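You operate a simulated robot arm through the tools that you are given. There is no shell and no other tool. Be economical: measure what you need, move in short steps, check, and stop when the job is done.

You are at the controls of a simulated two-armed robot. One attempt, no reset.

Task
Take the purple connector and put it on the board of the high shelf. Then turn the high speaker knob to 4. Then turn the floor speaker knob to 3. Then fetch the yellow foam cover and set it on the top of the floor speaker. Then open the trough lid, switch the trough switch off, then shut the lid. Then take the grey connector and put it on top of the green metal box. Then put the silver coil on the low shelf of the plug bench. Then open the right small drawer. Do these in the order given. Set down upright: purple connector, grey connector.

It is judged by the outcome, as a careful person would: the job done as asked, and still so three seconds after it is handed in. It fails if anything else is knocked over, pushed out of place, dropped, spilled or broken. A push-on lid holds only when it is set on centred and level and pressed home; a screw cap is set on level and turned clockwise until tight.

Robot
Two 7-joint arms with two-finger parallel grippers on one trunk, on a base that drives. Base frame: it is fixed to the floor where the robot stands at the start and does not move with it; the origin is under the middle of the robot, x ahead of it, y to its left, z up; the surface under the hand at the start is at about z = 0.85. Lengths are in m, angles in degrees, forces in N, time in s.
The left shoulder is at the start at [0.071, 0.156, 1.43], the right one opposite. Places, roughly: board of the high shelf (25x37 cm) [0.56, 0, 1.7]; floor speaker knob [0.4, -0.4, 0.3]; green metal box (6x9x5 cm) [-0.8, -1, 0.8]; grey connector (3x3x6 cm) [-0.7, -0.8, 0.8]; high speaker knob [0.4, -0.3, 1.8]; low shelf of the plug bench [-5.2, -0.9, 0.3]; purple connector (3x3x6 cm) [0.5, 0.2, 0.8]; right small drawer [-6.6, 2.7, 0.9]; silver coil [-1, -1, 0.75]; top of the floor speaker (29x20 cm) [0.52, -0.4, 0.34]; trough lid [-0.3, -1, 0.9]; trough switch [-0.2, -1, 0.9]; yellow foam cover (6x6x6 cm) [0.4, -0.8, 0.9]. Payload 3.91 kg a hand.
The tool frame of a hand sits at the grasp point between the pads (the TCP): z along the fingers, y along the line on which they close. The tips reach 0.03 m beyond it. The gripper opens to 0.11 m. The fingers are 0.02 m wide and 0.01 m thick; the gripper's body (0.048 by 0.112 m) begins 0.055 m behind the TCP.
Orientation is that of the tool frame in the base frame, as a unit quaternion [w, x, y, z]. With the fingers straight down and closing along the base's y, the tool's x points along the base's -x, its y along +y and its z along -z.

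Tools
- The arms move only by the tool move_arm. It takes "left_increments", "right_increments" or both (then of equal length, played together; a hand with none holds still); each is a list of rows, each a list of 7 numbers: the turn, a rotation vector about the tool's x, y, z in degrees, then the shift along the tool's x, y, z in mm, then the gripper command, from -1 (shut) to 1 (fully open), values between in proportion. In form: [[rx, ry, rz, x, y, z, gripper], ...]. A call has 1 to 10 rows; each row shifts and turns the commanded pose from where the row before left it, along the tool's axes as they then stand. Rows are played at 5 a second. More than 0.05 m and 8.6 degrees between two rows, or a gripper value outside its range, and nothing of the call is played. A pose out of reach is approached as far as the arm can. The call stops where the force on the tool passes 40 N (or 10 N more than at its start, if that is more) or the arm is blocked; 0.2 s more then pass. The fingers move at their own pace (about 0.108 m/s each) and stop on an object; they squeeze with about 32 N. The grip force told is the motor's: it shows also when the fingers shut on nothing. Time passes only in rows, and 0.2 s behind the last, so rows that do not move let the fingers close. It gives the time, the measured TCP pose, the force on the tool (base axes), the opening and the grip force at its end, in the units of the frame above (readings bear some noise), with the torque about the TCP (base axes, N m) and any sound that the robot's microphone picked up, and new pictures: "views" is both (left out), scene, wrist or none (wrist: the cameras of the hands that moved).
- Cameras (640 x 400 px; columns grow to the right, rows downward): "scene" is now at [0.1043, -0.0719, 1.6925]; the picture's right is [-0.87, -0.49, 0.00], its down [-0.20, 0.36, -0.91] and it looks along [0.45, -0.79, -0.41] (base axes); focal length 214 px, centre (320, 200). "left" rides on the left gripper at [0.072, -0.017, -0.103] in its tool frame; the picture's right is [0.23, 0.97, 0.00], its down [-0.76, 0.18, -0.62] and it looks along [-0.61, 0.14, 0.78] (tool axes); focal length 222 px, centre (320, 200). "right" rides on the right gripper at [0.072, 0.017, -0.103] in its tool frame; the picture's right is [-0.23, 0.97, 0.00], its down [-0.76, -0.18, -0.62] and it looks along [-0.61, -0.14, 0.78] (tool axes); focal length 222 px, centre (320, 200). There is no depth. A picture from a camera that has moved, and an enlarged one, comes with that camera's place and axes in the base frame and with its lens. The place of the scene camera against the robot may be out by one fixed shift of up to 0.025 m in any direction.
- raise_lower(by): slides the trunk up (or, below 0, down) by that many m; the arms and the scene camera ride with it, the base frame stays. It gives what a move gives, with no picture.
- roll_base(legs): drives the robot by 1 to 6 legs, each [ahead, left, turn to the left] in m, m and degrees, along the robot's own axes; the way and the turn of a leg run together, so that a leg with both is an arc; at most 1.5 m and 180 degrees a leg. The arms and the cameras ride along, it lands a little off, and it stops where it bumps. It gives what a move gives, and a new picture of the scene camera.
- aim_head(pan, tilt): turns the head with the scene camera to pan (to the left, within 86 degrees either way) and tilt (down, from -29 to 69), counted from straight ahead of the robot. It gives what a move gives, and a new picture of the scene camera.
- close_up(camera, box): a new picture of the part [left, top, right, bottom] of that camera's present view, enlarged. The clock stands still meanwhile.
- job_done(): hands the job in; it is judged then, once.

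Go step by step. Nothing tells you exact positions but the pictures and the camera data: compare them with the known pose of the tool, close in by small moves and look again before you grip or let go. The budget is 207 turns and 260 pictures, counting those below and the enlarged ones. Unless the task says otherwise, let go and move clear before handing in.

The tools are called after "Emit:" by a JSON object that holds its "name" and its "arguments". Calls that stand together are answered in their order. move_arm: Moves the arms, as the interface text tells. Its arguments: {"type":"object","properties":{"left_increments":{"type":"array"},"right_increments":{"type":"array"},"views":{"type":"string","enum":["both","scene","wrist","none"]}},"required":[]} The other tools are called the same way: raise_lower (by) slides the trunk up or down; roll_base (legs) drives the base; aim_head (pan, tilt) turns the head that bears the scene camera; close_up (camera, box) takes an enlarged picture of a part of a camera's view; job_done () hands the job in.

At the start:

```text
clock: 0.0
left_tcp_pos: [0.6391, -0.0401, 0.9993]
left_orientation: [0.0, 0.0, 1.0, 0.0]
left_contact_force: [-0.8, 0.6, 0.5]
left_moment: [0.0, 0.02, 0.02]
left_grip_width: 0.1099
left_grasp_force: 0.1
right_tcp_pos: [0.4522, -0.686, 0.9994]
right_orientation: [0.0, 0.0, 1.0, 0.0]
right_contact_force: [0.0, -0.8, -0.1]
right_moment: [0.0, 0.01, 0.02]
right_grip_width: 0.1099
right_grasp_force: 0.1
trunk travel left (down, up): [-0.875, 0.065]
robot x, y, heading: [-0.0033, -0.0003, 0.2]
head pan, tilt: [-60.6, 24.4]
```

scene: 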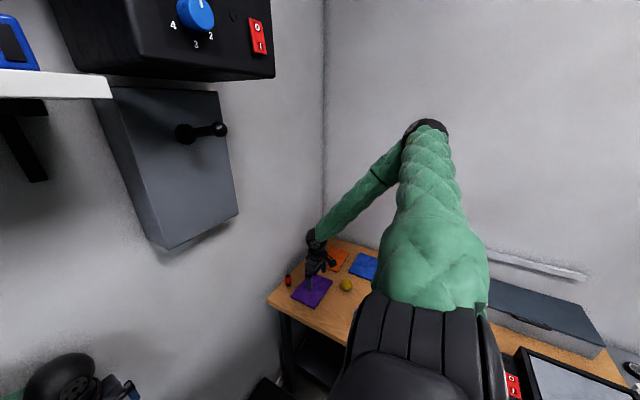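
right: 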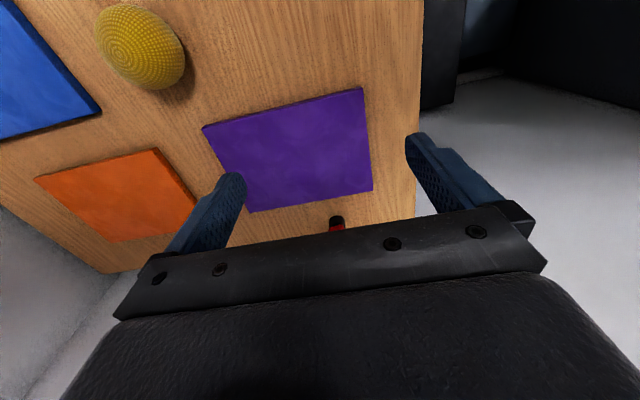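
left: 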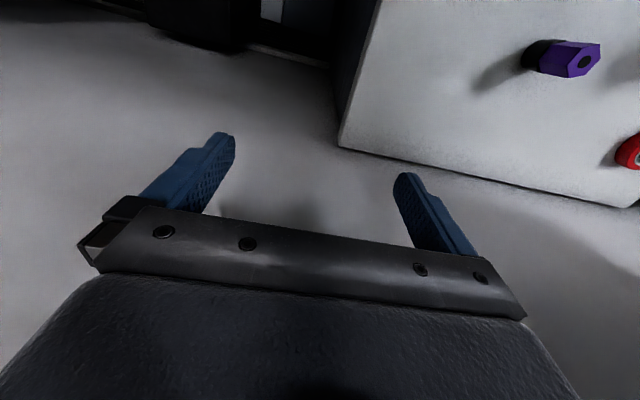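

I see the right-hand desk with the yellow foam cover and the left-hand white table with the purple connector. I'll look ahead and left with the head first.

Emit:
{"name": "aim_head", "arguments": {"pan": 20, "tilt": 35}}

Emit:
{"name": "aim_head", "arguments": {"pan": -15, "tilt": 0}}

```text
clock: 1.5
left_tcp_pos: [0.6389, -0.0387, 0.9996]
left_orientation: [0.0, 0.0, 1.0, 0.0]
left_contact_force: [1.0, -0.1, 0.4]
left_moment: [0.01, 0.0, 0.01]
left_grip_width: 0.1099
left_grasp_force: 0.0
right_tcp_pos: [0.4521, -0.6862, 1.0002]
right_orientation: [0.0, 0.0, 1.0, 0.0]
right_contact_force: [0.7, 1.0, -0.3]
right_moment: [-0.02, 0.04, 0.03]
right_grip_width: 0.1099
right_grasp_force: 0.2
trunk travel left (down, up): [-0.875, 0.065]
robot x, y, heading: [0.0024, 0.0003, -0.0]
head pan, tilt: [20.0, 35.0]
camera scene: at [0.1418, 0.0385, 1.6757], right [0.34, -0.94, 0.0], down [-0.54, -0.2, -0.82], along [0.77, 0.28, -0.57], focal length 214 px, centre (320, 200)
```

scene: 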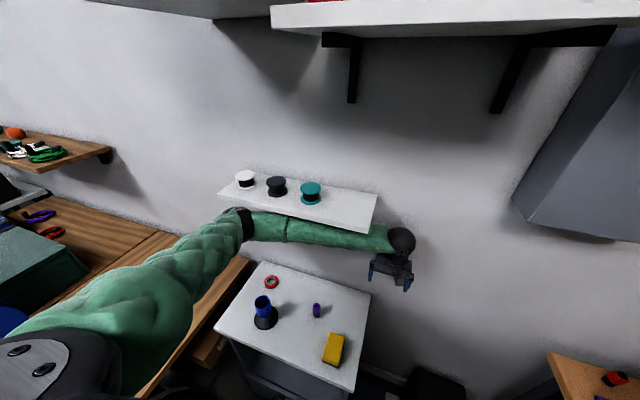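

```text
clock: 2.5
left_tcp_pos: [0.6378, -0.0397, 1.0008]
left_orientation: [0.0, 0.001, 1.0, 0.0]
left_contact_force: [-0.7, 0.1, 0.5]
left_moment: [0.01, -0.05, 0.01]
left_grip_width: 0.1099
left_grasp_force: 0.0
right_tcp_pos: [0.4515, -0.6863, 0.9995]
right_orientation: [-0.001, 0.001, 1.0, 0.0]
right_contact_force: [0.4, -0.2, 0.7]
right_moment: [-0.01, -0.03, 0.01]
right_grip_width: 0.1102
right_grasp_force: 0.0
trunk travel left (down, up): [-0.875, 0.065]
robot x, y, heading: [-0.0007, -0.0055, 0.2]
head pan, tilt: [-15.0, 0.0]
camera scene: at [0.1461, -0.0147, 1.7318], right [-0.26, -0.97, 0.0], down [0.0, 0.0, -1.0], along [0.97, -0.26, 0.0], focal length 214 px, centre (320, 200)
```

scene: 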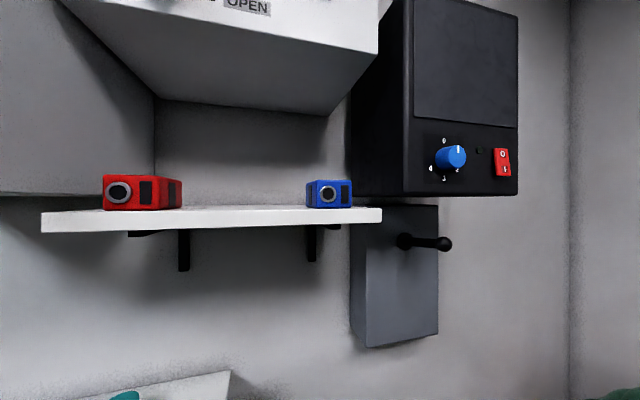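

The purple connector stands on the white table at roughly (0.54, 0.22, 0.78), with the blue item beside it. I'll draw the left hand back over it and tilt it forward 45° so the same grip works at the shelf.

Emit:
{"name": "move_arm", "arguments": {"left_increments": [[0, 0, 0, 27, 32, 0, 0.3], [0, 0, 0, 27, 32, 0, 0.3], [0, 0, 0, 27, 32, 0, 0.3], [0, 0, 0, 27, 32, 0, 0.3], [0, 0, 0, 27, 32, 0, 0.3], [0, 0, 0, 27, 32, 0, 0.3], [0, 0, 0, 27, 32, 0, 0.3], [0, 0, 0, 27, 32, 0, 0.3]], "views": "wrist"}}

Emit:
{"name": "move_arm", "arguments": {"left_increments": [[0, -7.5, 0, 0, 0, 0, 0.3], [0, -7.5, 0, 0, 0, 0, 0.3], [0, -7.5, 0, 0, 0, 0, 0.3], [0, -7.5, 0, 0, 0, 0, 0.3], [0, -7.5, 0, 0, 0, 0, 0.3], [0, -7.5, 0, 0, 0, 0, 0.3]], "views": "wrist"}}

Emit:
{"name": "aim_head", "arguments": {"pan": 20, "tilt": 40}}

```text
clock: 4.3
left_tcp_pos: [0.422, 0.2168, 1.0004]
left_orientation: [0.001, 0.0, 1.0, 0.0]
left_contact_force: [-0.7, -0.3, 0.1]
left_moment: [0.02, 0.02, 0.01]
left_grip_width: 0.0715
left_grasp_force: 0.0
right_tcp_pos: [0.4497, -0.6862, 1.0008]
right_orientation: [0.001, 0.0, 1.0, -0.001]
right_contact_force: [-0.7, 0.6, -0.3]
right_moment: [0.04, -0.04, 0.0]
right_grip_width: 0.1102
right_grasp_force: 0.1
trunk travel left (down, up): [-0.875, 0.065]
robot x, y, heading: [-0.0003, 0.0007, -0.3]
head pan, tilt: [-15.0, 0.0]
camera left: at [0.3482, 0.2003, 1.1032], right [-0.23, 0.97, 0.0], down [0.76, 0.18, 0.62], along [0.61, 0.14, -0.78], focal length 222 px, centre (320, 200)
```

left: 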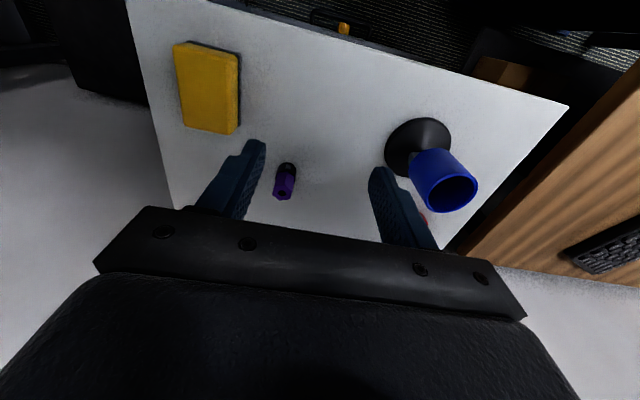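

```text
clock: 5.8
left_tcp_pos: [0.4386, 0.2024, 0.9863]
left_orientation: [0.24, 0.002, 0.971, -0.01]
left_contact_force: [0.1, 0.2, 0.3]
left_moment: [-0.01, -0.02, 0.01]
left_grip_width: 0.0715
left_grasp_force: 0.0
left hand out of reach, approached as far as the arm can: row 2, 3, 4, 5, 6
right_tcp_pos: [0.4503, -0.686, 0.9993]
right_orientation: [0.0, 0.0, 1.0, -0.001]
right_contact_force: [-0.2, 0.1, -0.2]
right_moment: [0.02, -0.03, -0.02]
right_grip_width: 0.1098
right_grasp_force: 0.1
trunk travel left (down, up): [-0.875, 0.065]
robot x, y, heading: [-0.0012, 0.0008, -0.1]
head pan, tilt: [-15.0, 0.0]
camera left: at [0.3259, 0.1879, 1.0435], right [-0.19, 0.97, -0.12], down [0.39, 0.19, 0.9], along [0.9, 0.13, -0.41], focal length 222 px, centre (320, 200)
```

left: 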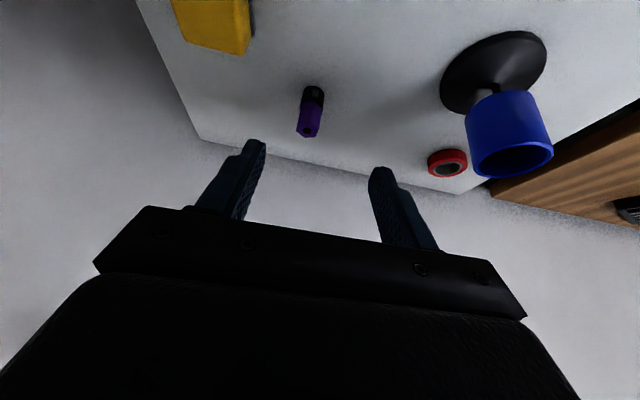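

```text
clock: 6.8
left_tcp_pos: [0.4391, 0.2022, 0.9861]
left_orientation: [0.238, 0.002, 0.971, -0.01]
left_contact_force: [0.1, -0.3, 0.1]
left_moment: [0.0, 0.01, -0.04]
left_grip_width: 0.0717
left_grasp_force: 0.1
right_tcp_pos: [0.4512, -0.6861, 0.999]
right_orientation: [0.0, 0.0, 1.0, 0.0]
right_contact_force: [-0.5, -0.5, 0.3]
right_moment: [0.04, 0.01, 0.0]
right_grip_width: 0.11
right_grasp_force: 0.0
trunk travel left (down, up): [-0.875, 0.065]
robot x, y, heading: [0.001, -0.0027, -0.1]
head pan, tilt: [20.0, 40.0]
camera scene: at [0.1386, 0.0379, 1.6683], right [0.34, -0.94, 0.0], down [-0.6, -0.22, -0.77], along [0.72, 0.26, -0.64], focal length 214 px, centre (320, 200)
```

scene: 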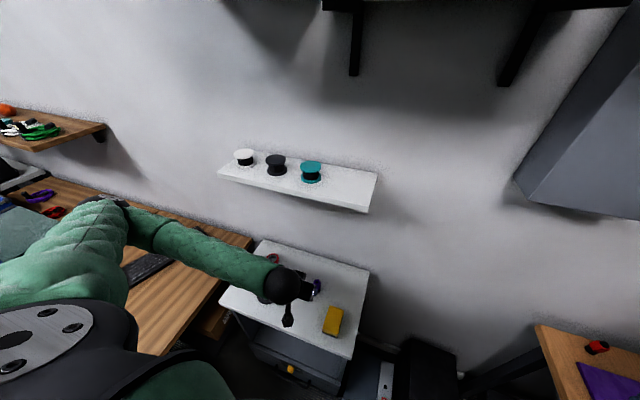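

The connector's top is at about (0.525, 0.192, 0.87), table about 0.81. The arm is too cramped to tilt, so I'll back the base up 0.15 m.

Emit:
{"name": "roll_base", "arguments": {"legs": [[-0.15, 0, 0]]}}

Emit:
{"name": "move_arm", "arguments": {"left_increments": [[0, -4, 0, 0, 0, 0, 0.3], [0, -4, 0, 0, 0, 0, 0.3]], "views": "wrist"}}

```text
clock: 8.2
left_tcp_pos: [0.2887, 0.2024, 0.9843]
left_orientation: [0.239, 0.003, 0.971, -0.01]
left_contact_force: [0.3, 0.7, -0.1]
left_moment: [-0.02, 0.01, 0.01]
left_grip_width: 0.0714
left_grasp_force: 0.1
right_tcp_pos: [0.3011, -0.687, 1.0001]
right_orientation: [-0.001, 0.001, 1.0, 0.001]
right_contact_force: [0.5, 0.3, 0.0]
right_moment: [0.0, 0.01, 0.02]
right_grip_width: 0.1099
right_grasp_force: 0.0
trunk travel left (down, up): [-0.875, 0.065]
robot x, y, heading: [-0.151, -0.0018, -0.0]
head pan, tilt: [20.0, 40.0]
camera scene: at [-0.0107, 0.0376, 1.6679], right [0.34, -0.94, 0.0], down [-0.61, -0.22, -0.77], along [0.72, 0.26, -0.64], focal length 214 px, centre (320, 200)
```

scene: 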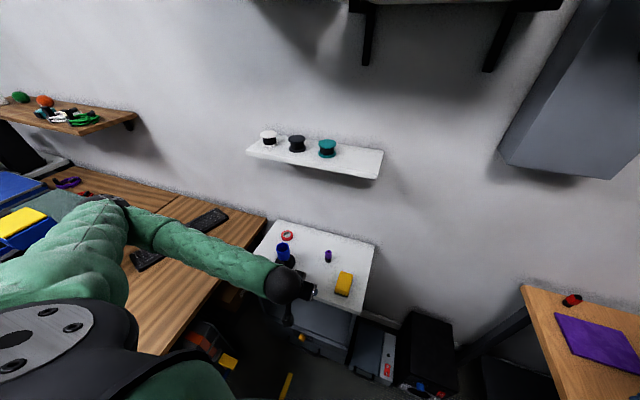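

```text
clock: 8.8
left_tcp_pos: [0.2882, 0.2015, 0.9861]
left_orientation: [0.239, 0.003, 0.971, -0.009]
left_contact_force: [-0.4, -0.6, -0.9]
left_moment: [0.0, -0.01, 0.02]
left_grip_width: 0.0715
left_grasp_force: 0.1
left hand out of reach, approached as far as the arm can: row 1, 2
right_tcp_pos: [0.2992, -0.6874, 1.0004]
right_orientation: [0.001, 0.0, 1.0, 0.0]
right_contact_force: [-0.7, -0.5, 0.1]
right_moment: [0.0, -0.05, -0.03]
right_grip_width: 0.1102
right_grasp_force: 0.1
trunk travel left (down, up): [-0.875, 0.065]
robot x, y, heading: [-0.1503, -0.0014, -0.0]
head pan, tilt: [20.0, 40.0]
camera left: at [0.176, 0.1869, 1.0435], right [-0.19, 0.97, -0.12], down [0.39, 0.19, 0.9], along [0.9, 0.13, -0.41], focal length 222 px, centre (320, 200)
```

left: 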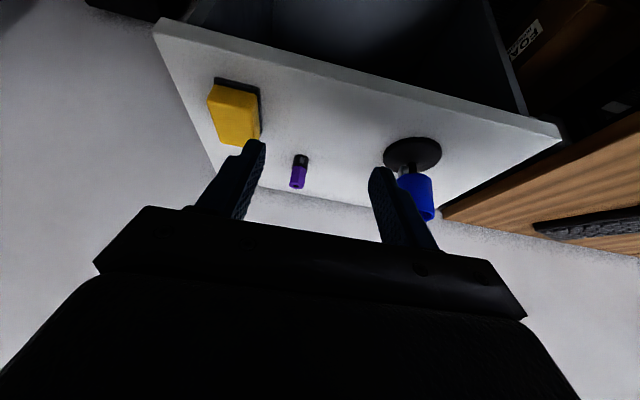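

The arm is still at its limit here, so I'll extend forward and tilt once it is freer.

Emit:
{"name": "move_arm", "arguments": {"left_increments": [[0, 0, 0, -30, 0, 15, 0.3], [0, 0, 0, -30, 0, 15, 0.3], [0, 0, 0, -30, 0, 15, 0.3], [0, -5, 0, 0, 0, 0, 0.3], [0, -5, 0, 0, 0, 0, 0.3], [0, -5, 0, 0, 0, 0, 0.3]], "views": "wrist"}}

```text
clock: 10.2
left_tcp_pos: [0.3888, 0.2009, 0.9861]
left_orientation: [0.301, 0.003, 0.953, -0.01]
left_contact_force: [0.9, 0.2, -0.3]
left_moment: [-0.01, -0.02, -0.02]
left_grip_width: 0.0712
left_grasp_force: 0.1
left hand out of reach, approached as far as the arm can: row 6
right_tcp_pos: [0.2998, -0.6865, 0.9991]
right_orientation: [0.0, 0.002, 1.0, 0.0]
right_contact_force: [0.4, 0.3, -0.6]
right_moment: [0.0, 0.04, -0.01]
right_grip_width: 0.1098
right_grasp_force: 0.0
trunk travel left (down, up): [-0.875, 0.065]
robot x, y, heading: [-0.1497, 0.0015, -0.1]
head pan, tilt: [20.0, 40.0]
camera left: at [0.2697, 0.1849, 1.0288], right [-0.18, 0.97, -0.15], down [0.27, 0.19, 0.94], along [0.95, 0.13, -0.29], focal length 222 px, centre (320, 200)
```

left: 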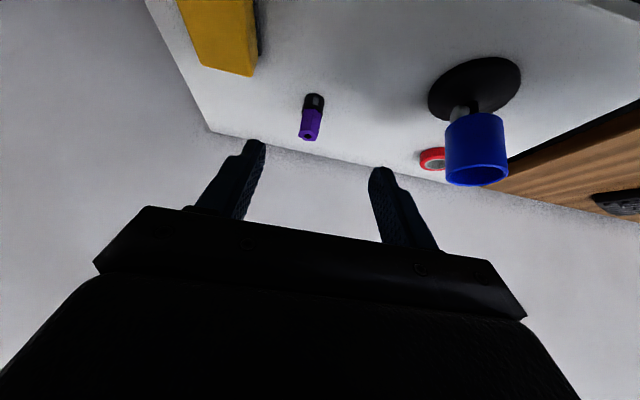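

Connector axis is about (0.525, 0.193), spanning z 0.806–0.865. Moving halfway in and tilting a little more.

Emit:
{"name": "move_arm", "arguments": {"left_increments": [[0, 0, 0, -12, -4, 45, 0.3], [0, 0, 0, -12, -4, 45, 0.3], [0, -4, 0, 0, 0, 0, 0.3], [0, -4, 0, 0, 0, 0, 0.3]], "views": "wrist"}}

```text
clock: 11.2
left_tcp_pos: [0.4621, 0.1895, 0.9266]
left_orientation: [0.301, 0.003, 0.953, -0.009]
left_contact_force: [-0.9, 0.4, 0.2]
left_moment: [-0.01, 0.02, -0.04]
left_grip_width: 0.0715
left_grasp_force: 0.1
left hand out of reach, approached as far as the arm can: row 3, 4
right_tcp_pos: [0.3006, -0.6884, 0.9988]
right_orientation: [0.0, 0.001, 1.0, 0.0]
right_contact_force: [-0.1, -0.7, 0.6]
right_moment: [0.02, -0.01, -0.02]
right_grip_width: 0.11
right_grasp_force: 0.1
trunk travel left (down, up): [-0.875, 0.065]
robot x, y, heading: [-0.1536, 0.0038, -0.2]
head pan, tilt: [20.0, 40.0]
camera left: at [0.3432, 0.1746, 0.9688], right [-0.18, 0.97, -0.15], down [0.27, 0.19, 0.94], along [0.95, 0.13, -0.29], focal length 222 px, centre (320, 200)
```

left: 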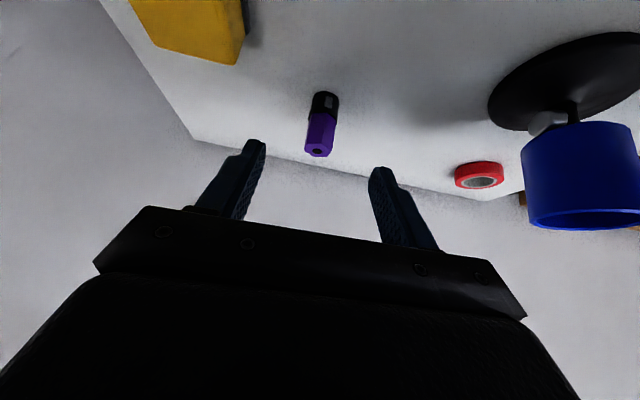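

The 35° tilt is the limit here; that's acceptable. Closing in on the connector.

Emit:
{"name": "move_arm", "arguments": {"left_increments": [[0, 0, 0, -2, 1, 35, 0.3], [0, 0, 0, -2, 1, 35, 0.3], [0, 0, 0, -1, 1, 33, 0.3]], "views": "both"}}

```text
clock: 12.0
left_tcp_pos: [0.5259, 0.1927, 0.8459]
left_orientation: [0.301, 0.003, 0.953, -0.011]
left_contact_force: [-0.5, 0.2, -0.4]
left_moment: [-0.01, -0.04, 0.03]
left_grip_width: 0.0715
left_grasp_force: 0.2
right_tcp_pos: [0.3003, -0.6874, 0.9993]
right_orientation: [-0.001, 0.001, 1.0, 0.0]
right_contact_force: [0.2, -0.7, 0.6]
right_moment: [0.04, 0.03, 0.01]
right_grip_width: 0.11
right_grasp_force: 0.2
trunk travel left (down, up): [-0.875, 0.065]
robot x, y, heading: [-0.156, 0.0014, 0.2]
head pan, tilt: [20.0, 40.0]
camera scene: at [-0.0116, 0.0375, 1.6681], right [0.34, -0.94, 0.0], down [-0.6, -0.22, -0.77], along [0.72, 0.26, -0.64], focal length 214 px, centre (320, 200)
camera left: at [0.4057, 0.1775, 0.8882], right [-0.18, 0.97, -0.15], down [0.27, 0.19, 0.94], along [0.95, 0.13, -0.29], focal length 222 px, centre (320, 200)
```

scene: 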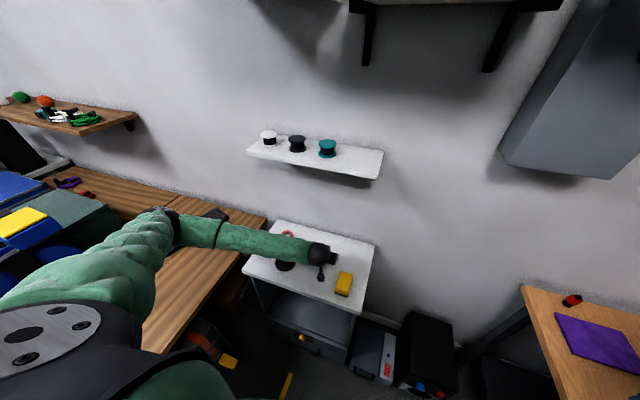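
left: 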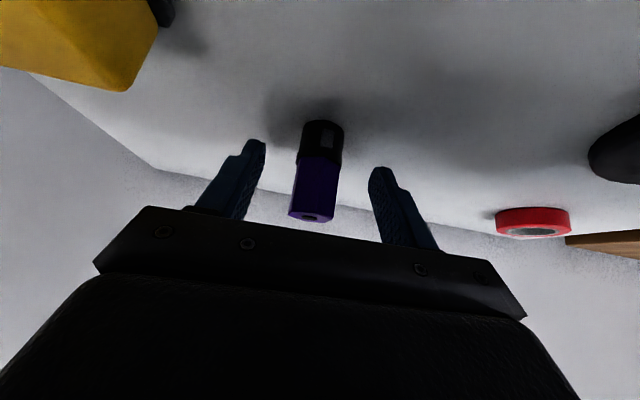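

The TCP sits over the connector, centred between the fingers. Closing.

Emit:
{"name": "move_arm", "arguments": {"left_increments": [[0, 0, 0, 0, 0, 0, -1], [0, 0, 0, 0, 0, 0, -1], [0, 0, 0, 0, 0, 0, -1]], "views": "wrist"}}

```text
clock: 12.8
left_tcp_pos: [0.5243, 0.1921, 0.846]
left_orientation: [0.302, 0.002, 0.953, -0.01]
left_contact_force: [0.0, -1.1, 0.4]
left_moment: [0.02, 0.02, -0.01]
left_grip_width: 0.0272
left_grasp_force: 31.8
right_tcp_pos: [0.2995, -0.6877, 0.9996]
right_orientation: [0.0, 0.002, 1.0, 0.0]
right_contact_force: [-1.2, -0.7, 0.9]
right_moment: [0.0, 0.06, -0.05]
right_grip_width: 0.1099
right_grasp_force: 0.0
trunk travel left (down, up): [-0.875, 0.065]
robot x, y, heading: [-0.1536, 0.0014, -0.4]
head pan, tilt: [20.0, 40.0]
camera left: at [0.4053, 0.1774, 0.8888], right [-0.18, 0.97, -0.15], down [0.27, 0.19, 0.94], along [0.95, 0.13, -0.29], focal length 222 px, centre (320, 200)
```

left: 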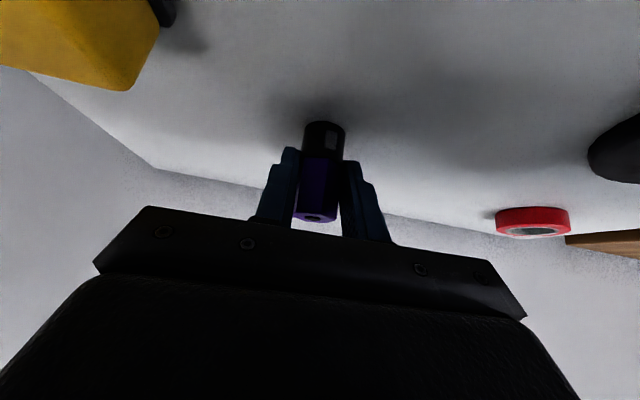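

Gripped at 27 mm. Lifting, drawing back clear of the small spool shelf, then up.

Emit:
{"name": "move_arm", "arguments": {"left_increments": [[0, 0, 0, -28, 0, -40, -1], [0, 0, 0, -28, 0, -40, -1], [0, 0, 0, 40, 0, -28, -1], [0, 0, 0, 40, 0, -28, -1], [0, 0, 0, 40, 0, -28, -1], [0, 0, 0, -28, 0, -40, -1], [0, 0, 0, -28, 0, -40, -1], [0, 0, 0, -28, 0, -40, -1], [0, 0, 0, -28, 0, -40, -1], [0, 0, 0, -28, 0, -40, -1]], "views": "none"}}

```text
clock: 15.0
left_tcp_pos: [0.4236, 0.2001, 1.1848]
left_orientation: [0.302, 0.002, 0.953, -0.008]
left_contact_force: [-0.6, -0.2, 0.1]
left_moment: [0.01, 0.01, 0.03]
left_grip_width: 0.0273
left_grasp_force: 31.7
left hand out of reach, approached as far as the arm can: row 5
right_tcp_pos: [0.2994, -0.6873, 1.0003]
right_orientation: [0.0, 0.001, 1.0, 0.001]
right_contact_force: [0.0, 0.1, -1.2]
right_moment: [-0.03, 0.0, 0.04]
right_grip_width: 0.11
right_grasp_force: 0.0
trunk travel left (down, up): [-0.875, 0.065]
robot x, y, heading: [-0.1479, -0.0036, -0.0]
head pan, tilt: [20.0, 40.0]
```

I'll back the base up a bit more to keep clear of the shelves while raising.

Emit:
{"name": "roll_base", "arguments": {"legs": [[-0.15, 0, 0]]}}

Emit:
{"name": "move_arm", "arguments": {"left_increments": [[0, 0, 0, -28, 0, -40, -1], [0, 0, 0, -28, 0, -40, -1], [0, 0, 0, -28, 0, -40, -1], [0, 0, 0, -28, 0, -40, -1], [0, 0, 0, -28, 0, -40, -1], [0, 0, 0, -28, 0, -40, -1], [0, 0, 0, -28, 0, -40, -1], [0, 0, 0, -28, 0, -40, -1], [0, 0, 0, -28, 0, -40, -1], [0, 0, 0, -28, 0, -40, -1]], "views": "none"}}

Emit:
{"name": "aim_head", "arguments": {"pan": 0, "tilt": 0}}

```text
clock: 16.4
left_tcp_pos: [0.2789, 0.1993, 1.1854]
left_orientation: [0.301, 0.003, 0.953, -0.009]
left_contact_force: [0.5, -0.1, -1.1]
left_moment: [0.0, 0.02, -0.01]
left_grip_width: 0.0273
left_grasp_force: 31.9
right_tcp_pos: [0.1522, -0.6872, 0.9994]
right_orientation: [-0.001, 0.002, 1.0, 0.0]
right_contact_force: [0.3, 0.0, 0.2]
right_moment: [-0.02, 0.04, 0.0]
right_grip_width: 0.1098
right_grasp_force: 0.2
trunk travel left (down, up): [-0.875, 0.065]
robot x, y, heading: [-0.2992, -0.0019, -0.2]
head pan, tilt: [20.0, 40.0]
camera scene: at [-0.1574, 0.0377, 1.6679], right [0.34, -0.94, 0.0], down [-0.61, -0.22, -0.77], along [0.72, 0.26, -0.64], focal length 214 px, centre (320, 200)
```

scene: 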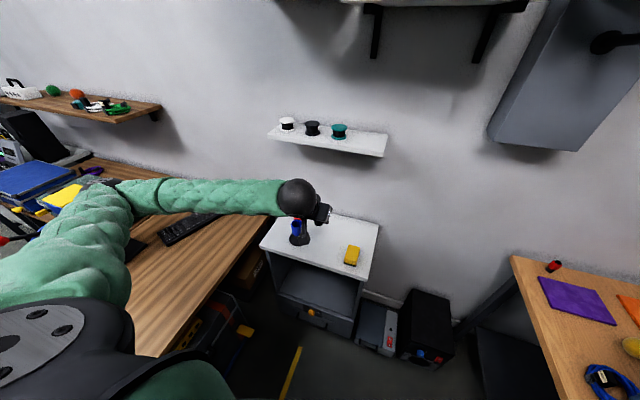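

```text
clock: 18.6
left_tcp_pos: [0.2735, 0.204, 1.6734]
left_orientation: [0.303, 0.005, 0.953, -0.009]
left_contact_force: [0.1, -0.5, -0.9]
left_moment: [0.05, -0.02, 0.02]
left_grip_width: 0.0271
left_grasp_force: 32.1
right_tcp_pos: [0.1505, -0.6893, 0.9988]
right_orientation: [0.001, 0.002, 1.0, 0.0]
right_contact_force: [-0.1, 0.0, 0.1]
right_moment: [0.0, 0.03, 0.01]
right_grip_width: 0.1101
right_grasp_force: 0.0
trunk travel left (down, up): [-0.875, 0.065]
robot x, y, heading: [-0.297, -0.0009, -0.1]
head pan, tilt: [20.0, 40.0]
```

```text
clock: 19.6
left_tcp_pos: [0.275, 0.2053, 1.6722]
left_orientation: [0.301, 0.003, 0.953, -0.009]
left_contact_force: [-0.6, 0.7, -1.3]
left_moment: [0.05, 0.03, -0.02]
left_grip_width: 0.0273
left_grasp_force: 32.0
right_tcp_pos: [0.1522, -0.6858, 0.9998]
right_orientation: [0.0, 0.002, 1.0, 0.0]
right_contact_force: [0.0, 0.2, 0.0]
right_moment: [-0.03, -0.04, -0.02]
right_grip_width: 0.1098
right_grasp_force: 0.0
trunk travel left (down, up): [-0.875, 0.065]
robot x, y, heading: [-0.2997, -0.0002, -0.2]
head pan, tilt: [0.0, 0.0]
camera scene: at [-0.1494, 0.0086, 1.7318], right [0.0, -1.0, 0.0], down [0.0, 0.0, -1.0], along [1.0, 0.0, 0.0], focal length 214 px, centre (320, 200)
```

scene: 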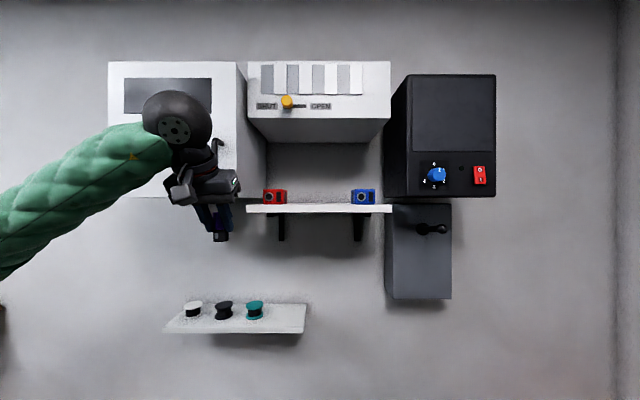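

The shelf board top is at about z 1.72 with its front edge near x 0.40–0.43; free middle between red and blue boxes at y≈0.01. I'll bring the connector in front of that, above board height.

Emit:
{"name": "move_arm", "arguments": {"left_increments": [[0, 0, 0, -16, -38, -23, -1], [0, 0, 0, -16, -38, -23, -1], [0, 0, 0, -16, -38, -23, -1], [0, 0, 0, -16, -38, -23, -1], [0, 0, 0, -16, -38, -23, -1]], "views": "both"}}

```text
clock: 20.8
left_tcp_pos: [0.2729, 0.0139, 1.8169]
left_orientation: [0.302, 0.004, 0.953, -0.008]
left_contact_force: [-0.6, 0.2, -1.2]
left_moment: [-0.01, 0.0, 0.0]
left_grip_width: 0.0272
left_grasp_force: 32.4
right_tcp_pos: [0.1508, -0.6893, 0.9983]
right_orientation: [0.0, 0.002, 1.0, 0.001]
right_contact_force: [-1.1, 0.0, 0.0]
right_moment: [0.0, 0.02, 0.02]
right_grip_width: 0.1097
right_grasp_force: 0.0
trunk travel left (down, up): [-0.875, 0.065]
robot x, y, heading: [-0.2998, 0.0004, -0.3]
head pan, tilt: [0.0, 0.0]
camera scene: at [-0.1496, 0.0047, 1.7318], right [0.0, -1.0, 0.0], down [0.0, 0.0, -1.0], along [1.0, 0.0, 0.0], focal length 214 px, centre (320, 200)
camera left: at [0.1543, -0.0004, 1.859], right [-0.17, 0.97, -0.14], down [0.27, 0.19, 0.95], along [0.95, 0.13, -0.29], focal length 222 px, centre (320, 200)
```

scene: 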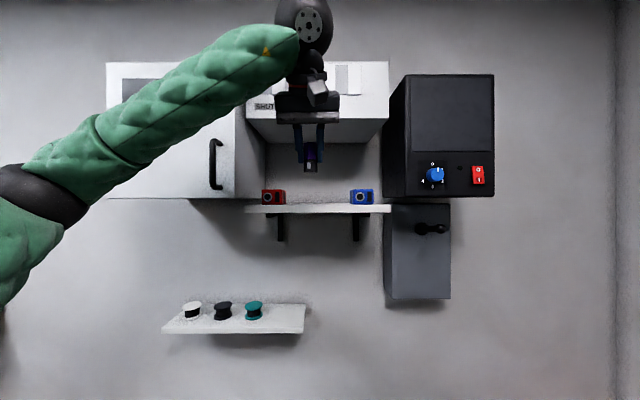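
left: 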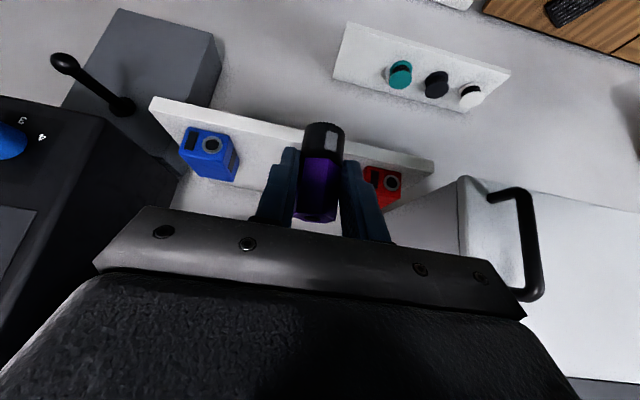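

From the wrist view: front edge x≈0.415, board top z≈1.706. I'll go in to x≈0.44, staying away from the yellow slider on the cabinet, 3 cm above the board.

Emit:
{"name": "move_arm", "arguments": {"left_increments": [[0, 0, 0, -28, -6, 33, -1], [0, 0, 0, -28, -6, 33, -1], [0, 0, 0, -28, -6, 33, -1], [0, 0, 0, -29, -6, 33, -1]], "views": "both"}}

```text
clock: 21.8
left_tcp_pos: [0.4472, -0.005, 1.7724]
left_orientation: [0.299, 0.003, 0.954, -0.009]
left_contact_force: [0.6, -0.1, -1.4]
left_moment: [-0.01, -0.02, -0.01]
left_grip_width: 0.027
left_grasp_force: 32.2
right_tcp_pos: [0.1537, -0.6866, 0.9996]
right_orientation: [-0.001, 0.002, 1.0, 0.0]
right_contact_force: [0.7, -0.1, -0.1]
right_moment: [0.01, 0.06, 0.0]
right_grip_width: 0.1099
right_grasp_force: 0.0
trunk travel left (down, up): [-0.875, 0.065]
robot x, y, heading: [-0.2965, 0.0003, 0.0]
head pan, tilt: [0.0, 0.0]
camera scene: at [-0.1466, 0.0086, 1.7316], right [0.0, -1.0, 0.0], down [0.0, 0.0, -1.0], along [1.0, 0.0, 0.0], focal length 214 px, centre (320, 200)
camera left: at [0.3283, -0.0192, 1.8143], right [-0.17, 0.97, -0.15], down [0.27, 0.19, 0.94], along [0.95, 0.13, -0.29], focal length 222 px, centre (320, 200)
```

scene: 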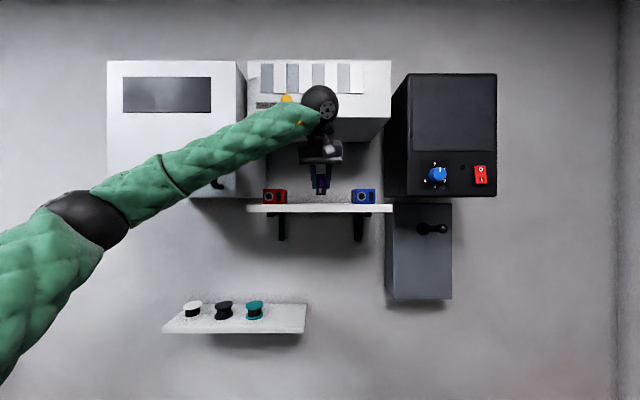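
left: 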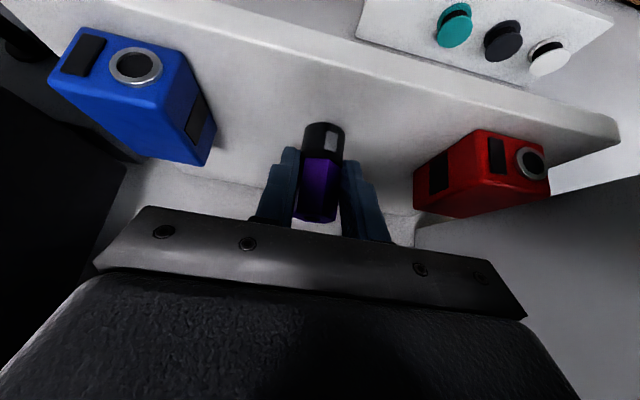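

Connector is above the board with about 1 cm front margin; moving 12 mm deeper and lowering.

Emit:
{"name": "move_arm", "arguments": {"left_increments": [[0, 0, 0, -10, 0, 7, -1], [0, 0, 0, 6, 0, 8, -1], [0, 0, 0, 5, 0, 8, -1]], "views": "both"}}

Emit:
{"name": "close_up", "arguments": {"camera": "scene", "box": [240, 80, 400, 230]}}

```text
clock: 22.6
left_tcp_pos: [0.4527, -0.0076, 1.7565]
left_orientation: [0.303, 0.004, 0.953, -0.01]
left_contact_force: [-0.5, 1.1, -1.2]
left_moment: [0.04, -0.04, 0.01]
left_grip_width: 0.027
left_grasp_force: 32.6
right_tcp_pos: [0.1476, -0.6894, 0.9996]
right_orientation: [0.001, 0.001, 1.0, -0.001]
right_contact_force: [-0.3, 0.8, 0.5]
right_moment: [0.0, 0.0, 0.0]
right_grip_width: 0.1103
right_grasp_force: 0.0
trunk travel left (down, up): [-0.875, 0.065]
robot x, y, heading: [-0.2975, -0.0017, -0.1]
head pan, tilt: [0.0, 0.0]
camera scene: at [-0.1519, 0.0072, 1.7322], right [0.0, -1.0, 0.0], down [0.0, 0.0, -1.0], along [1.0, 0.0, 0.0], focal length 214 px, centre (320, 200)
camera left: at [0.3318, -0.0224, 1.7998], right [-0.17, 0.97, -0.15], down [0.26, 0.19, 0.95], along [0.95, 0.13, -0.29], focal length 222 px, centre (320, 200)
```

scene: 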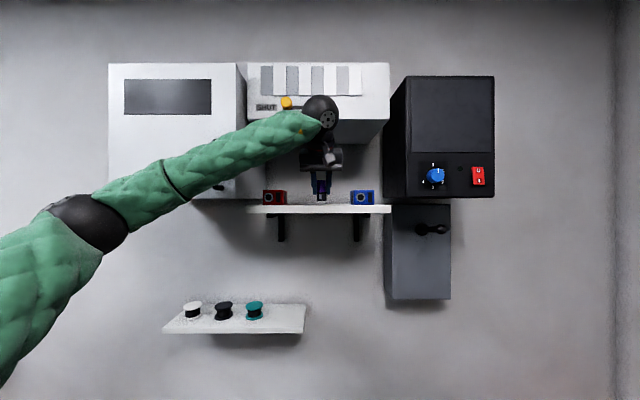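
left: 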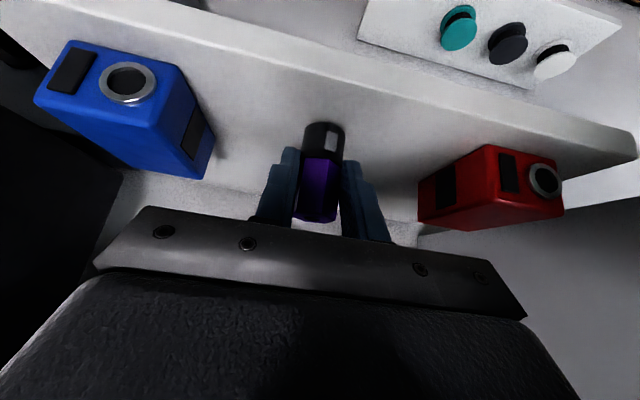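

```text
2.67 times, centred on (320, 155) of scene
camera zoom: at [-0.1519, 0.0072, 1.7322], right [0.0, -1.0, 0.0], down [0.0, 0.0, -1.0], along [1.0, 0.0, 0.0], focal length 572 px, centre (320, 320)
```

zoom: 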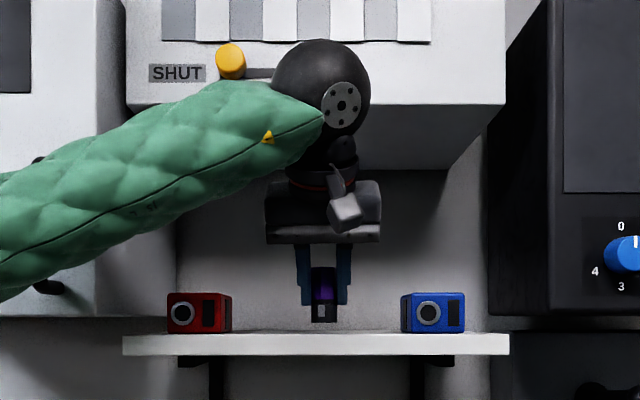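

About 12–13 mm gap remains. Lowering in small steps.

Emit:
{"name": "move_arm", "arguments": {"left_increments": [[0, 0, 0, 3, 0, 4, -1], [0, 0, 0, 3, 0, 4, -1]], "views": "none"}}

Emit:
{"name": "close_up", "arguments": {"camera": "scene", "box": [280, 170, 360, 220]}}

```text
clock: 23.2
left_tcp_pos: [0.45, -0.0076, 1.7476]
left_orientation: [0.303, 0.004, 0.953, -0.009]
left_contact_force: [-0.3, -0.6, -1.1]
left_moment: [-0.03, 0.03, 0.01]
left_grip_width: 0.0271
left_grasp_force: 32.6
right_tcp_pos: [0.1492, -0.6889, 0.9988]
right_orientation: [0.001, 0.002, 1.0, 0.0]
right_contact_force: [1.1, 0.3, -0.1]
right_moment: [-0.01, -0.03, 0.01]
right_grip_width: 0.1097
right_grasp_force: 0.0
trunk travel left (down, up): [-0.875, 0.065]
robot x, y, heading: [-0.2961, -0.0016, -0.2]
head pan, tilt: [0.0, 0.0]
```

```text
8.00 times, centred on (320, 195) of scene
camera zoom: at [-0.1524, 0.0072, 1.7322], right [0.0, -1.0, 0.0], down [0.0, 0.0, -1.0], along [1.0, 0.0, 0.0], focal length 1716 px, centre (320, 240)
```

zoom: 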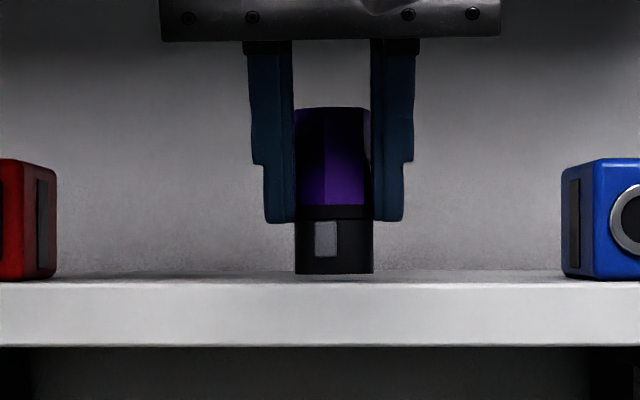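

Emit:
{"name": "move_arm", "arguments": {"left_increments": [[0, 0, 0, 0.6, 0, 0.9, -1], [0, 0, 0, 0.6, 0, 0.9, -1]], "views": "none"}}

Emit:
{"name": "close_up", "arguments": {"camera": "scene", "box": [300, 185, 340, 210]}}

```text
clock: 23.8
left_tcp_pos: [0.4506, -0.0089, 1.7458]
left_orientation: [0.303, 0.002, 0.953, -0.009]
left_contact_force: [2.2, 0.7, 16.4]
left_moment: [0.21, -0.22, 0.01]
left_grip_width: 0.0272
left_grasp_force: 32.5
right_tcp_pos: [0.149, -0.6888, 1.0006]
right_orientation: [0.0, 0.002, 1.0, 0.001]
right_contact_force: [-0.4, 0.0, 0.0]
right_moment: [0.04, 0.03, -0.01]
right_grip_width: 0.11
right_grasp_force: 0.0
trunk travel left (down, up): [-0.875, 0.065]
robot x, y, heading: [-0.3, 0.0008, -0.1]
head pan, tilt: [0.0, 0.0]
```

```text
16.00 times, centred on (320, 198) of scene
camera zoom: at [-0.1522, 0.007, 1.7323], right [0.0, -1.0, 0.0], down [0.0, 0.0, -1.0], along [1.0, 0.0, 0.0], focal length 3432 px, centre (320, 240)
```

zoom: 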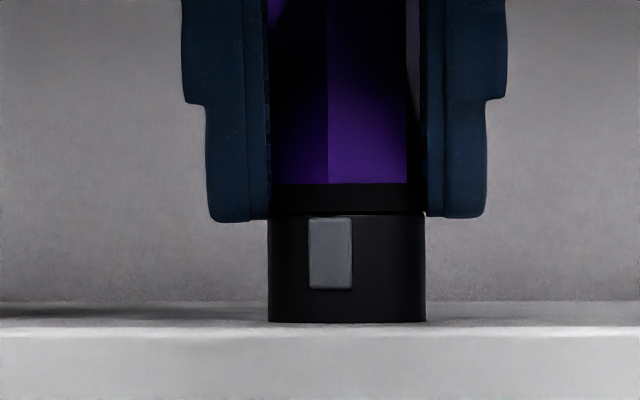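

Firm contact on the board. Opening and backing off along the fingers.

Emit:
{"name": "move_arm", "arguments": {"left_increments": [[0, 0, 0, 0, 0, 0, -0.2], [0, 0, 0, 0, 0, 0, 0.1], [0, 0, 0, 0, 0, 0, 0.1], [0, 0, 0, 4, 0, -15, 0.1], [0, 0, 0, 15, 0, -35, 0.1], [0, 0, 0, 35, 0, -25, 0.1], [0, 0, 0, 35, 0, -25, 0.1], [0, 0, 0, 35, 0, -25, 0.1]], "views": "scene"}}

Emit:
{"name": "close_up", "arguments": {"camera": "scene", "box": [240, 120, 400, 220]}}

```text
clock: 25.6
left_tcp_pos: [0.2793, -0.0048, 1.7782]
left_orientation: [0.302, 0.004, 0.953, -0.01]
left_contact_force: [-0.6, 0.3, -0.9]
left_moment: [-0.02, -0.03, 0.02]
left_grip_width: 0.0604
left_grasp_force: 0.0
right_tcp_pos: [0.15, -0.6877, 1.0006]
right_orientation: [0.001, 0.002, 1.0, -0.001]
right_contact_force: [-0.5, 0.4, -0.2]
right_moment: [0.02, 0.01, 0.02]
right_grip_width: 0.11
right_grasp_force: 0.0
trunk travel left (down, up): [-0.875, 0.065]
robot x, y, heading: [-0.2985, 0.0013, -0.2]
head pan, tilt: [0.0, 0.0]
camera scene: at [-0.1516, 0.0079, 1.7321], right [0.0, -1.0, 0.0], down [0.0, 0.0, -1.0], along [1.0, 0.0, 0.0], focal length 214 px, centre (320, 200)
```

scene: 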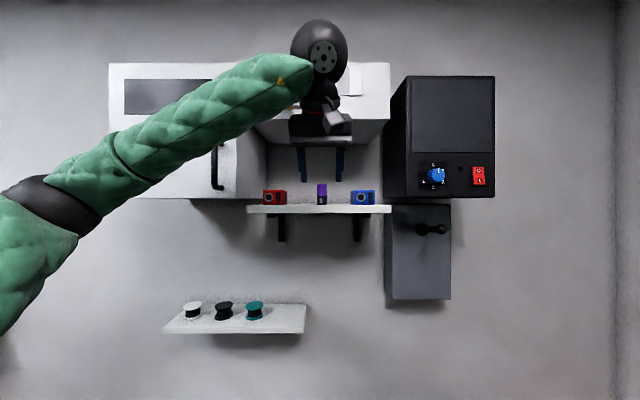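

```text
4.00 times, centred on (320, 170) of scene
camera zoom: at [-0.1516, 0.0079, 1.7321], right [0.0, -1.0, 0.0], down [0.0, 0.0, -1.0], along [1.0, 0.0, 0.0], focal length 858 px, centre (320, 320)
```

zoom: 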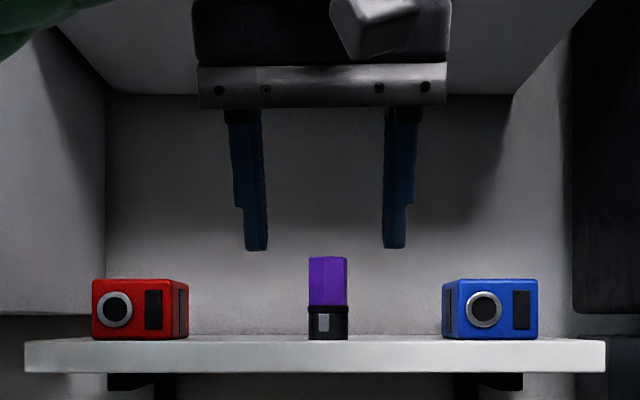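

Purple connector stands on the shelf. Next the high speaker knob: a closer look.

Emit:
{"name": "close_up", "arguments": {"camera": "scene", "box": [404, 150, 500, 210]}}

Emit:
{"name": "move_arm", "arguments": {"left_increments": [[0, 0, 0, 20, 30, 25, 0.1], [0, 0, 0, 20, 30, 25, 0.1], [0, 0, 0, 20, 30, 25, 0.1], [0, 0, 0, 20, 30, 25, 0.1], [0, 0, 0, 20, 30, 25, 0.1], [0, 0, 0, 20, 30, 25, 0.1], [0, 0, 0, 20, 0, 35, 0.1], [0, 0, 0, 20, 0, 35, 0.1]], "views": "scene"}}

```text
6.67 times, centred on (452, 180) of scene
camera zoom: at [-0.1516, 0.0079, 1.7321], right [0.0, -1.0, 0.0], down [0.0, 0.0, -1.0], along [1.0, 0.0, 0.0], focal length 1430 px, centre (-560, 333)
```

zoom: 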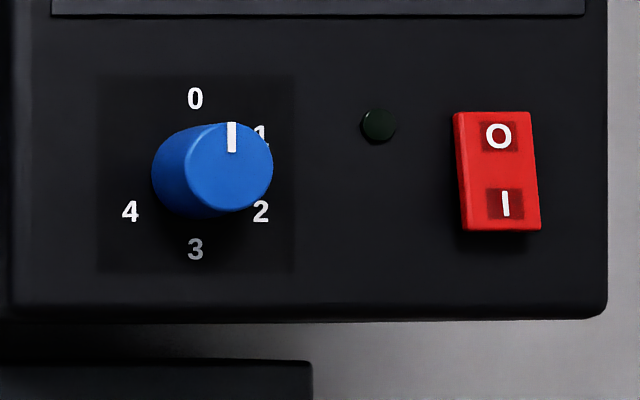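

```text
clock: 27.4
left_tcp_pos: [0.2776, 0.1709, 1.4988]
left_orientation: [0.302, 0.003, 0.953, -0.011]
left_contact_force: [0.2, -0.8, 0.4]
left_moment: [0.0, 0.01, -0.02]
left_grip_width: 0.0605
left_grasp_force: 0.0
right_tcp_pos: [0.1526, -0.6858, 0.9989]
right_orientation: [0.001, 0.002, 1.0, 0.0]
right_contact_force: [-0.3, 0.1, 0.9]
right_moment: [-0.02, -0.02, 0.0]
right_grip_width: 0.1101
right_grasp_force: 0.0
trunk travel left (down, up): [-0.875, 0.065]
robot x, y, heading: [-0.3, -0.0008, -0.5]
head pan, tilt: [0.0, 0.0]
camera scene: at [-0.1487, 0.0098, 1.7319], right [0.0, -1.0, 0.0], down [0.0, 0.0, -1.0], along [1.0, 0.0, 0.0], focal length 214 px, centre (320, 200)
```

scene: 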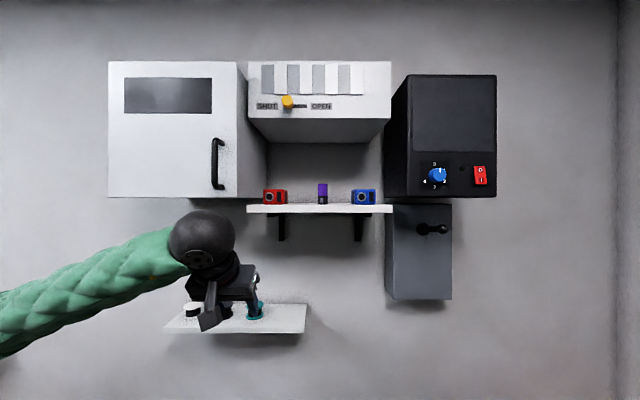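

The dial has 0 at the top, then 60° per number clockwise; the pointer is at 0, so 4 is 240° clockwise. I'll raise the right hand and turn it to point forward.

Emit:
{"name": "move_arm", "arguments": {"right_increments": [[0, 0, 0, 0, 5, -48, 0], [0, 0, 0, 0, 5, -48, 0], [0, 0, 0, 0, 5, -48, 0], [0, 0, 0, 0, 5, -48, 0], [0, 0, 0, 0, 5, -48, 0], [0, 0, 0, 0, 5, -48, 0], [0, 0, 0, 0, 5, -48, 0], [0, 0, 0, 0, 5, -48, 0], [0, 0, 0, 0, 5, -48, 0], [0, 0, 0, 0, 5, -48, 0]], "views": "none"}}

Emit:
{"name": "move_arm", "arguments": {"right_increments": [[0, -8, 0, 0, 15, 0, 0], [0, -8, 0, 0, 15, 0, 0], [0, -8, 0, 0, 15, 0, 0], [0, -8, 0, 0, 15, 0, 0], [0, -8, 0, 0, 15, 0, 0], [0, -8, 0, 0, 15, 0, 0], [0, -8, 0, 0, 15, 0, 0], [0, -8, 0, 0, 15, 0, 0], [0, -8, 0, 0, 15, 0, 0], [0, -8, 0, 0, 15, 0, 0]], "views": "both"}}

```text
clock: 29.6
left_tcp_pos: [0.277, 0.1706, 1.5002]
left_orientation: [0.302, 0.004, 0.953, -0.011]
left_contact_force: [1.2, -0.2, -0.1]
left_moment: [0.0, 0.03, -0.01]
left_grip_width: 0.0607
left_grasp_force: 0.0
right_tcp_pos: [0.1527, -0.6378, 1.4802]
right_orientation: [0.001, 0.002, 1.0, 0.0]
right_contact_force: [-0.1, -0.3, -0.7]
right_moment: [0.03, -0.03, -0.02]
right_grip_width: 0.0552
right_grasp_force: 0.1
trunk travel left (down, up): [-0.875, 0.065]
robot x, y, heading: [-0.3003, 0.0019, -0.4]
head pan, tilt: [0.0, 0.0]
```

```text
clock: 31.8
left_tcp_pos: [0.2779, 0.1692, 1.5005]
left_orientation: [0.302, 0.004, 0.953, -0.009]
left_contact_force: [-0.4, -0.5, -0.1]
left_moment: [0.01, 0.01, 0.01]
left_grip_width: 0.0605
left_grasp_force: 0.0
right_tcp_pos: [0.195, -0.5441, 1.5016]
right_orientation: [0.643, 0.001, 0.766, 0.0]
right_contact_force: [-0.2, 0.4, -0.7]
right_moment: [0.0, 0.02, 0.03]
right_grip_width: 0.0548
right_grasp_force: 0.1
right hand out of reach, approached as far as the arm can: row 8, 9, 10
trunk travel left (down, up): [-0.875, 0.065]
robot x, y, heading: [-0.2989, 0.0021, -0.1]
head pan, tilt: [0.0, 0.0]
camera scene: at [-0.1488, 0.0073, 1.7319], right [0.0, -1.0, 0.0], down [0.0, 0.0, -1.0], along [1.0, 0.0, 0.0], focal length 214 px, centre (320, 200)
camera right: at [0.0806, -0.5266, 1.4476], right [0.04, 0.97, 0.23], down [-0.48, -0.18, 0.86], along [0.88, -0.14, 0.46], focal length 222 px, centre (320, 200)
```

scene: 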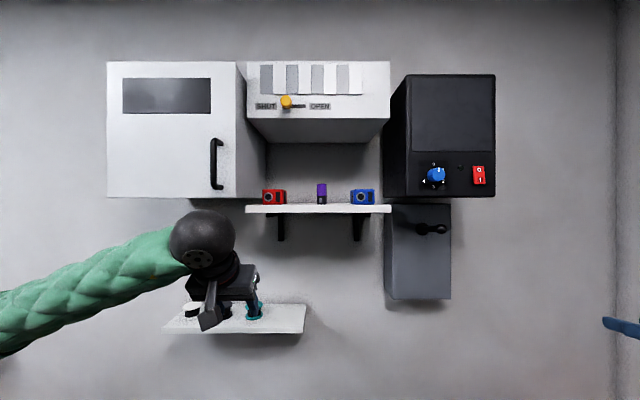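
right: 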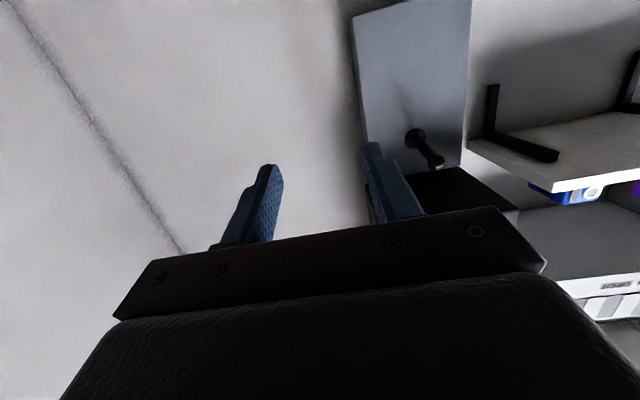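

Emit:
{"name": "move_arm", "arguments": {"right_increments": [[0, 0, 0, -36, 30, 1, 0], [0, 0, 0, -36, 30, 1, 0], [0, 0, 0, -36, 30, 1, 0], [0, 0, 0, -36, 30, 1, 0], [0, 0, 0, -36, 30, 1, 0], [0, 0, 0, -36, 30, 1, 0], [0, 0, 0, -36, 30, 1, 0], [0, 0, 0, -36, 30, 1, 0], [0, -5, 0, 0, 0, 0, 0], [0, -5, 0, 0, 0, 0, 0]], "views": "both"}}

```text
clock: 34.0
left_tcp_pos: [0.277, 0.1677, 1.5003]
left_orientation: [0.301, 0.004, 0.953, -0.01]
left_contact_force: [-0.4, -0.4, -0.1]
left_moment: [-0.01, -0.02, -0.01]
left_grip_width: 0.0607
left_grasp_force: 0.0
right_tcp_pos: [0.2589, -0.3137, 1.7875]
right_orientation: [0.708, 0.001, 0.707, 0.001]
right_contact_force: [0.7, 0.0, 0.1]
right_moment: [0.02, 0.01, 0.01]
right_grip_width: 0.0552
right_grasp_force: 0.0
right hand out of reach, approached as far as the arm can: row 1, 2
trunk travel left (down, up): [-0.875, 0.065]
robot x, y, heading: [-0.2997, 0.001, -0.2]
head pan, tilt: [0.0, 0.0]
camera scene: at [-0.1495, 0.0065, 1.732], right [0.0, -1.0, 0.0], down [0.0, 0.0, -1.0], along [1.0, 0.0, 0.0], focal length 214 px, centre (320, 200)
camera right: at [0.1559, -0.2951, 1.7143], right [0.0, 0.97, 0.23], down [-0.62, -0.18, 0.76], along [0.78, -0.15, 0.61], focal length 222 px, centre (320, 200)
```

scene: 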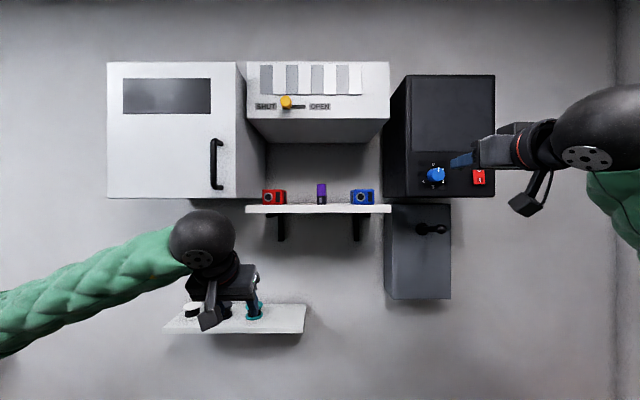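
right: 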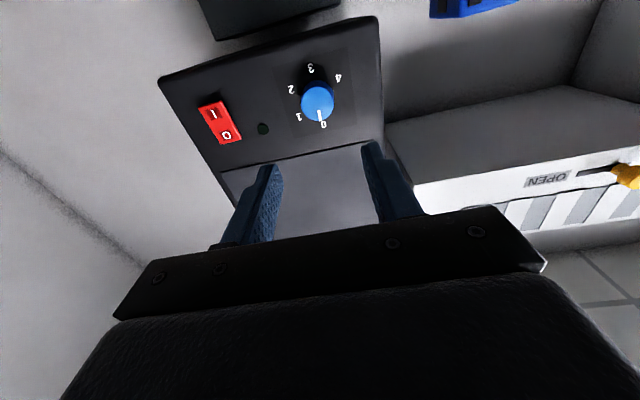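

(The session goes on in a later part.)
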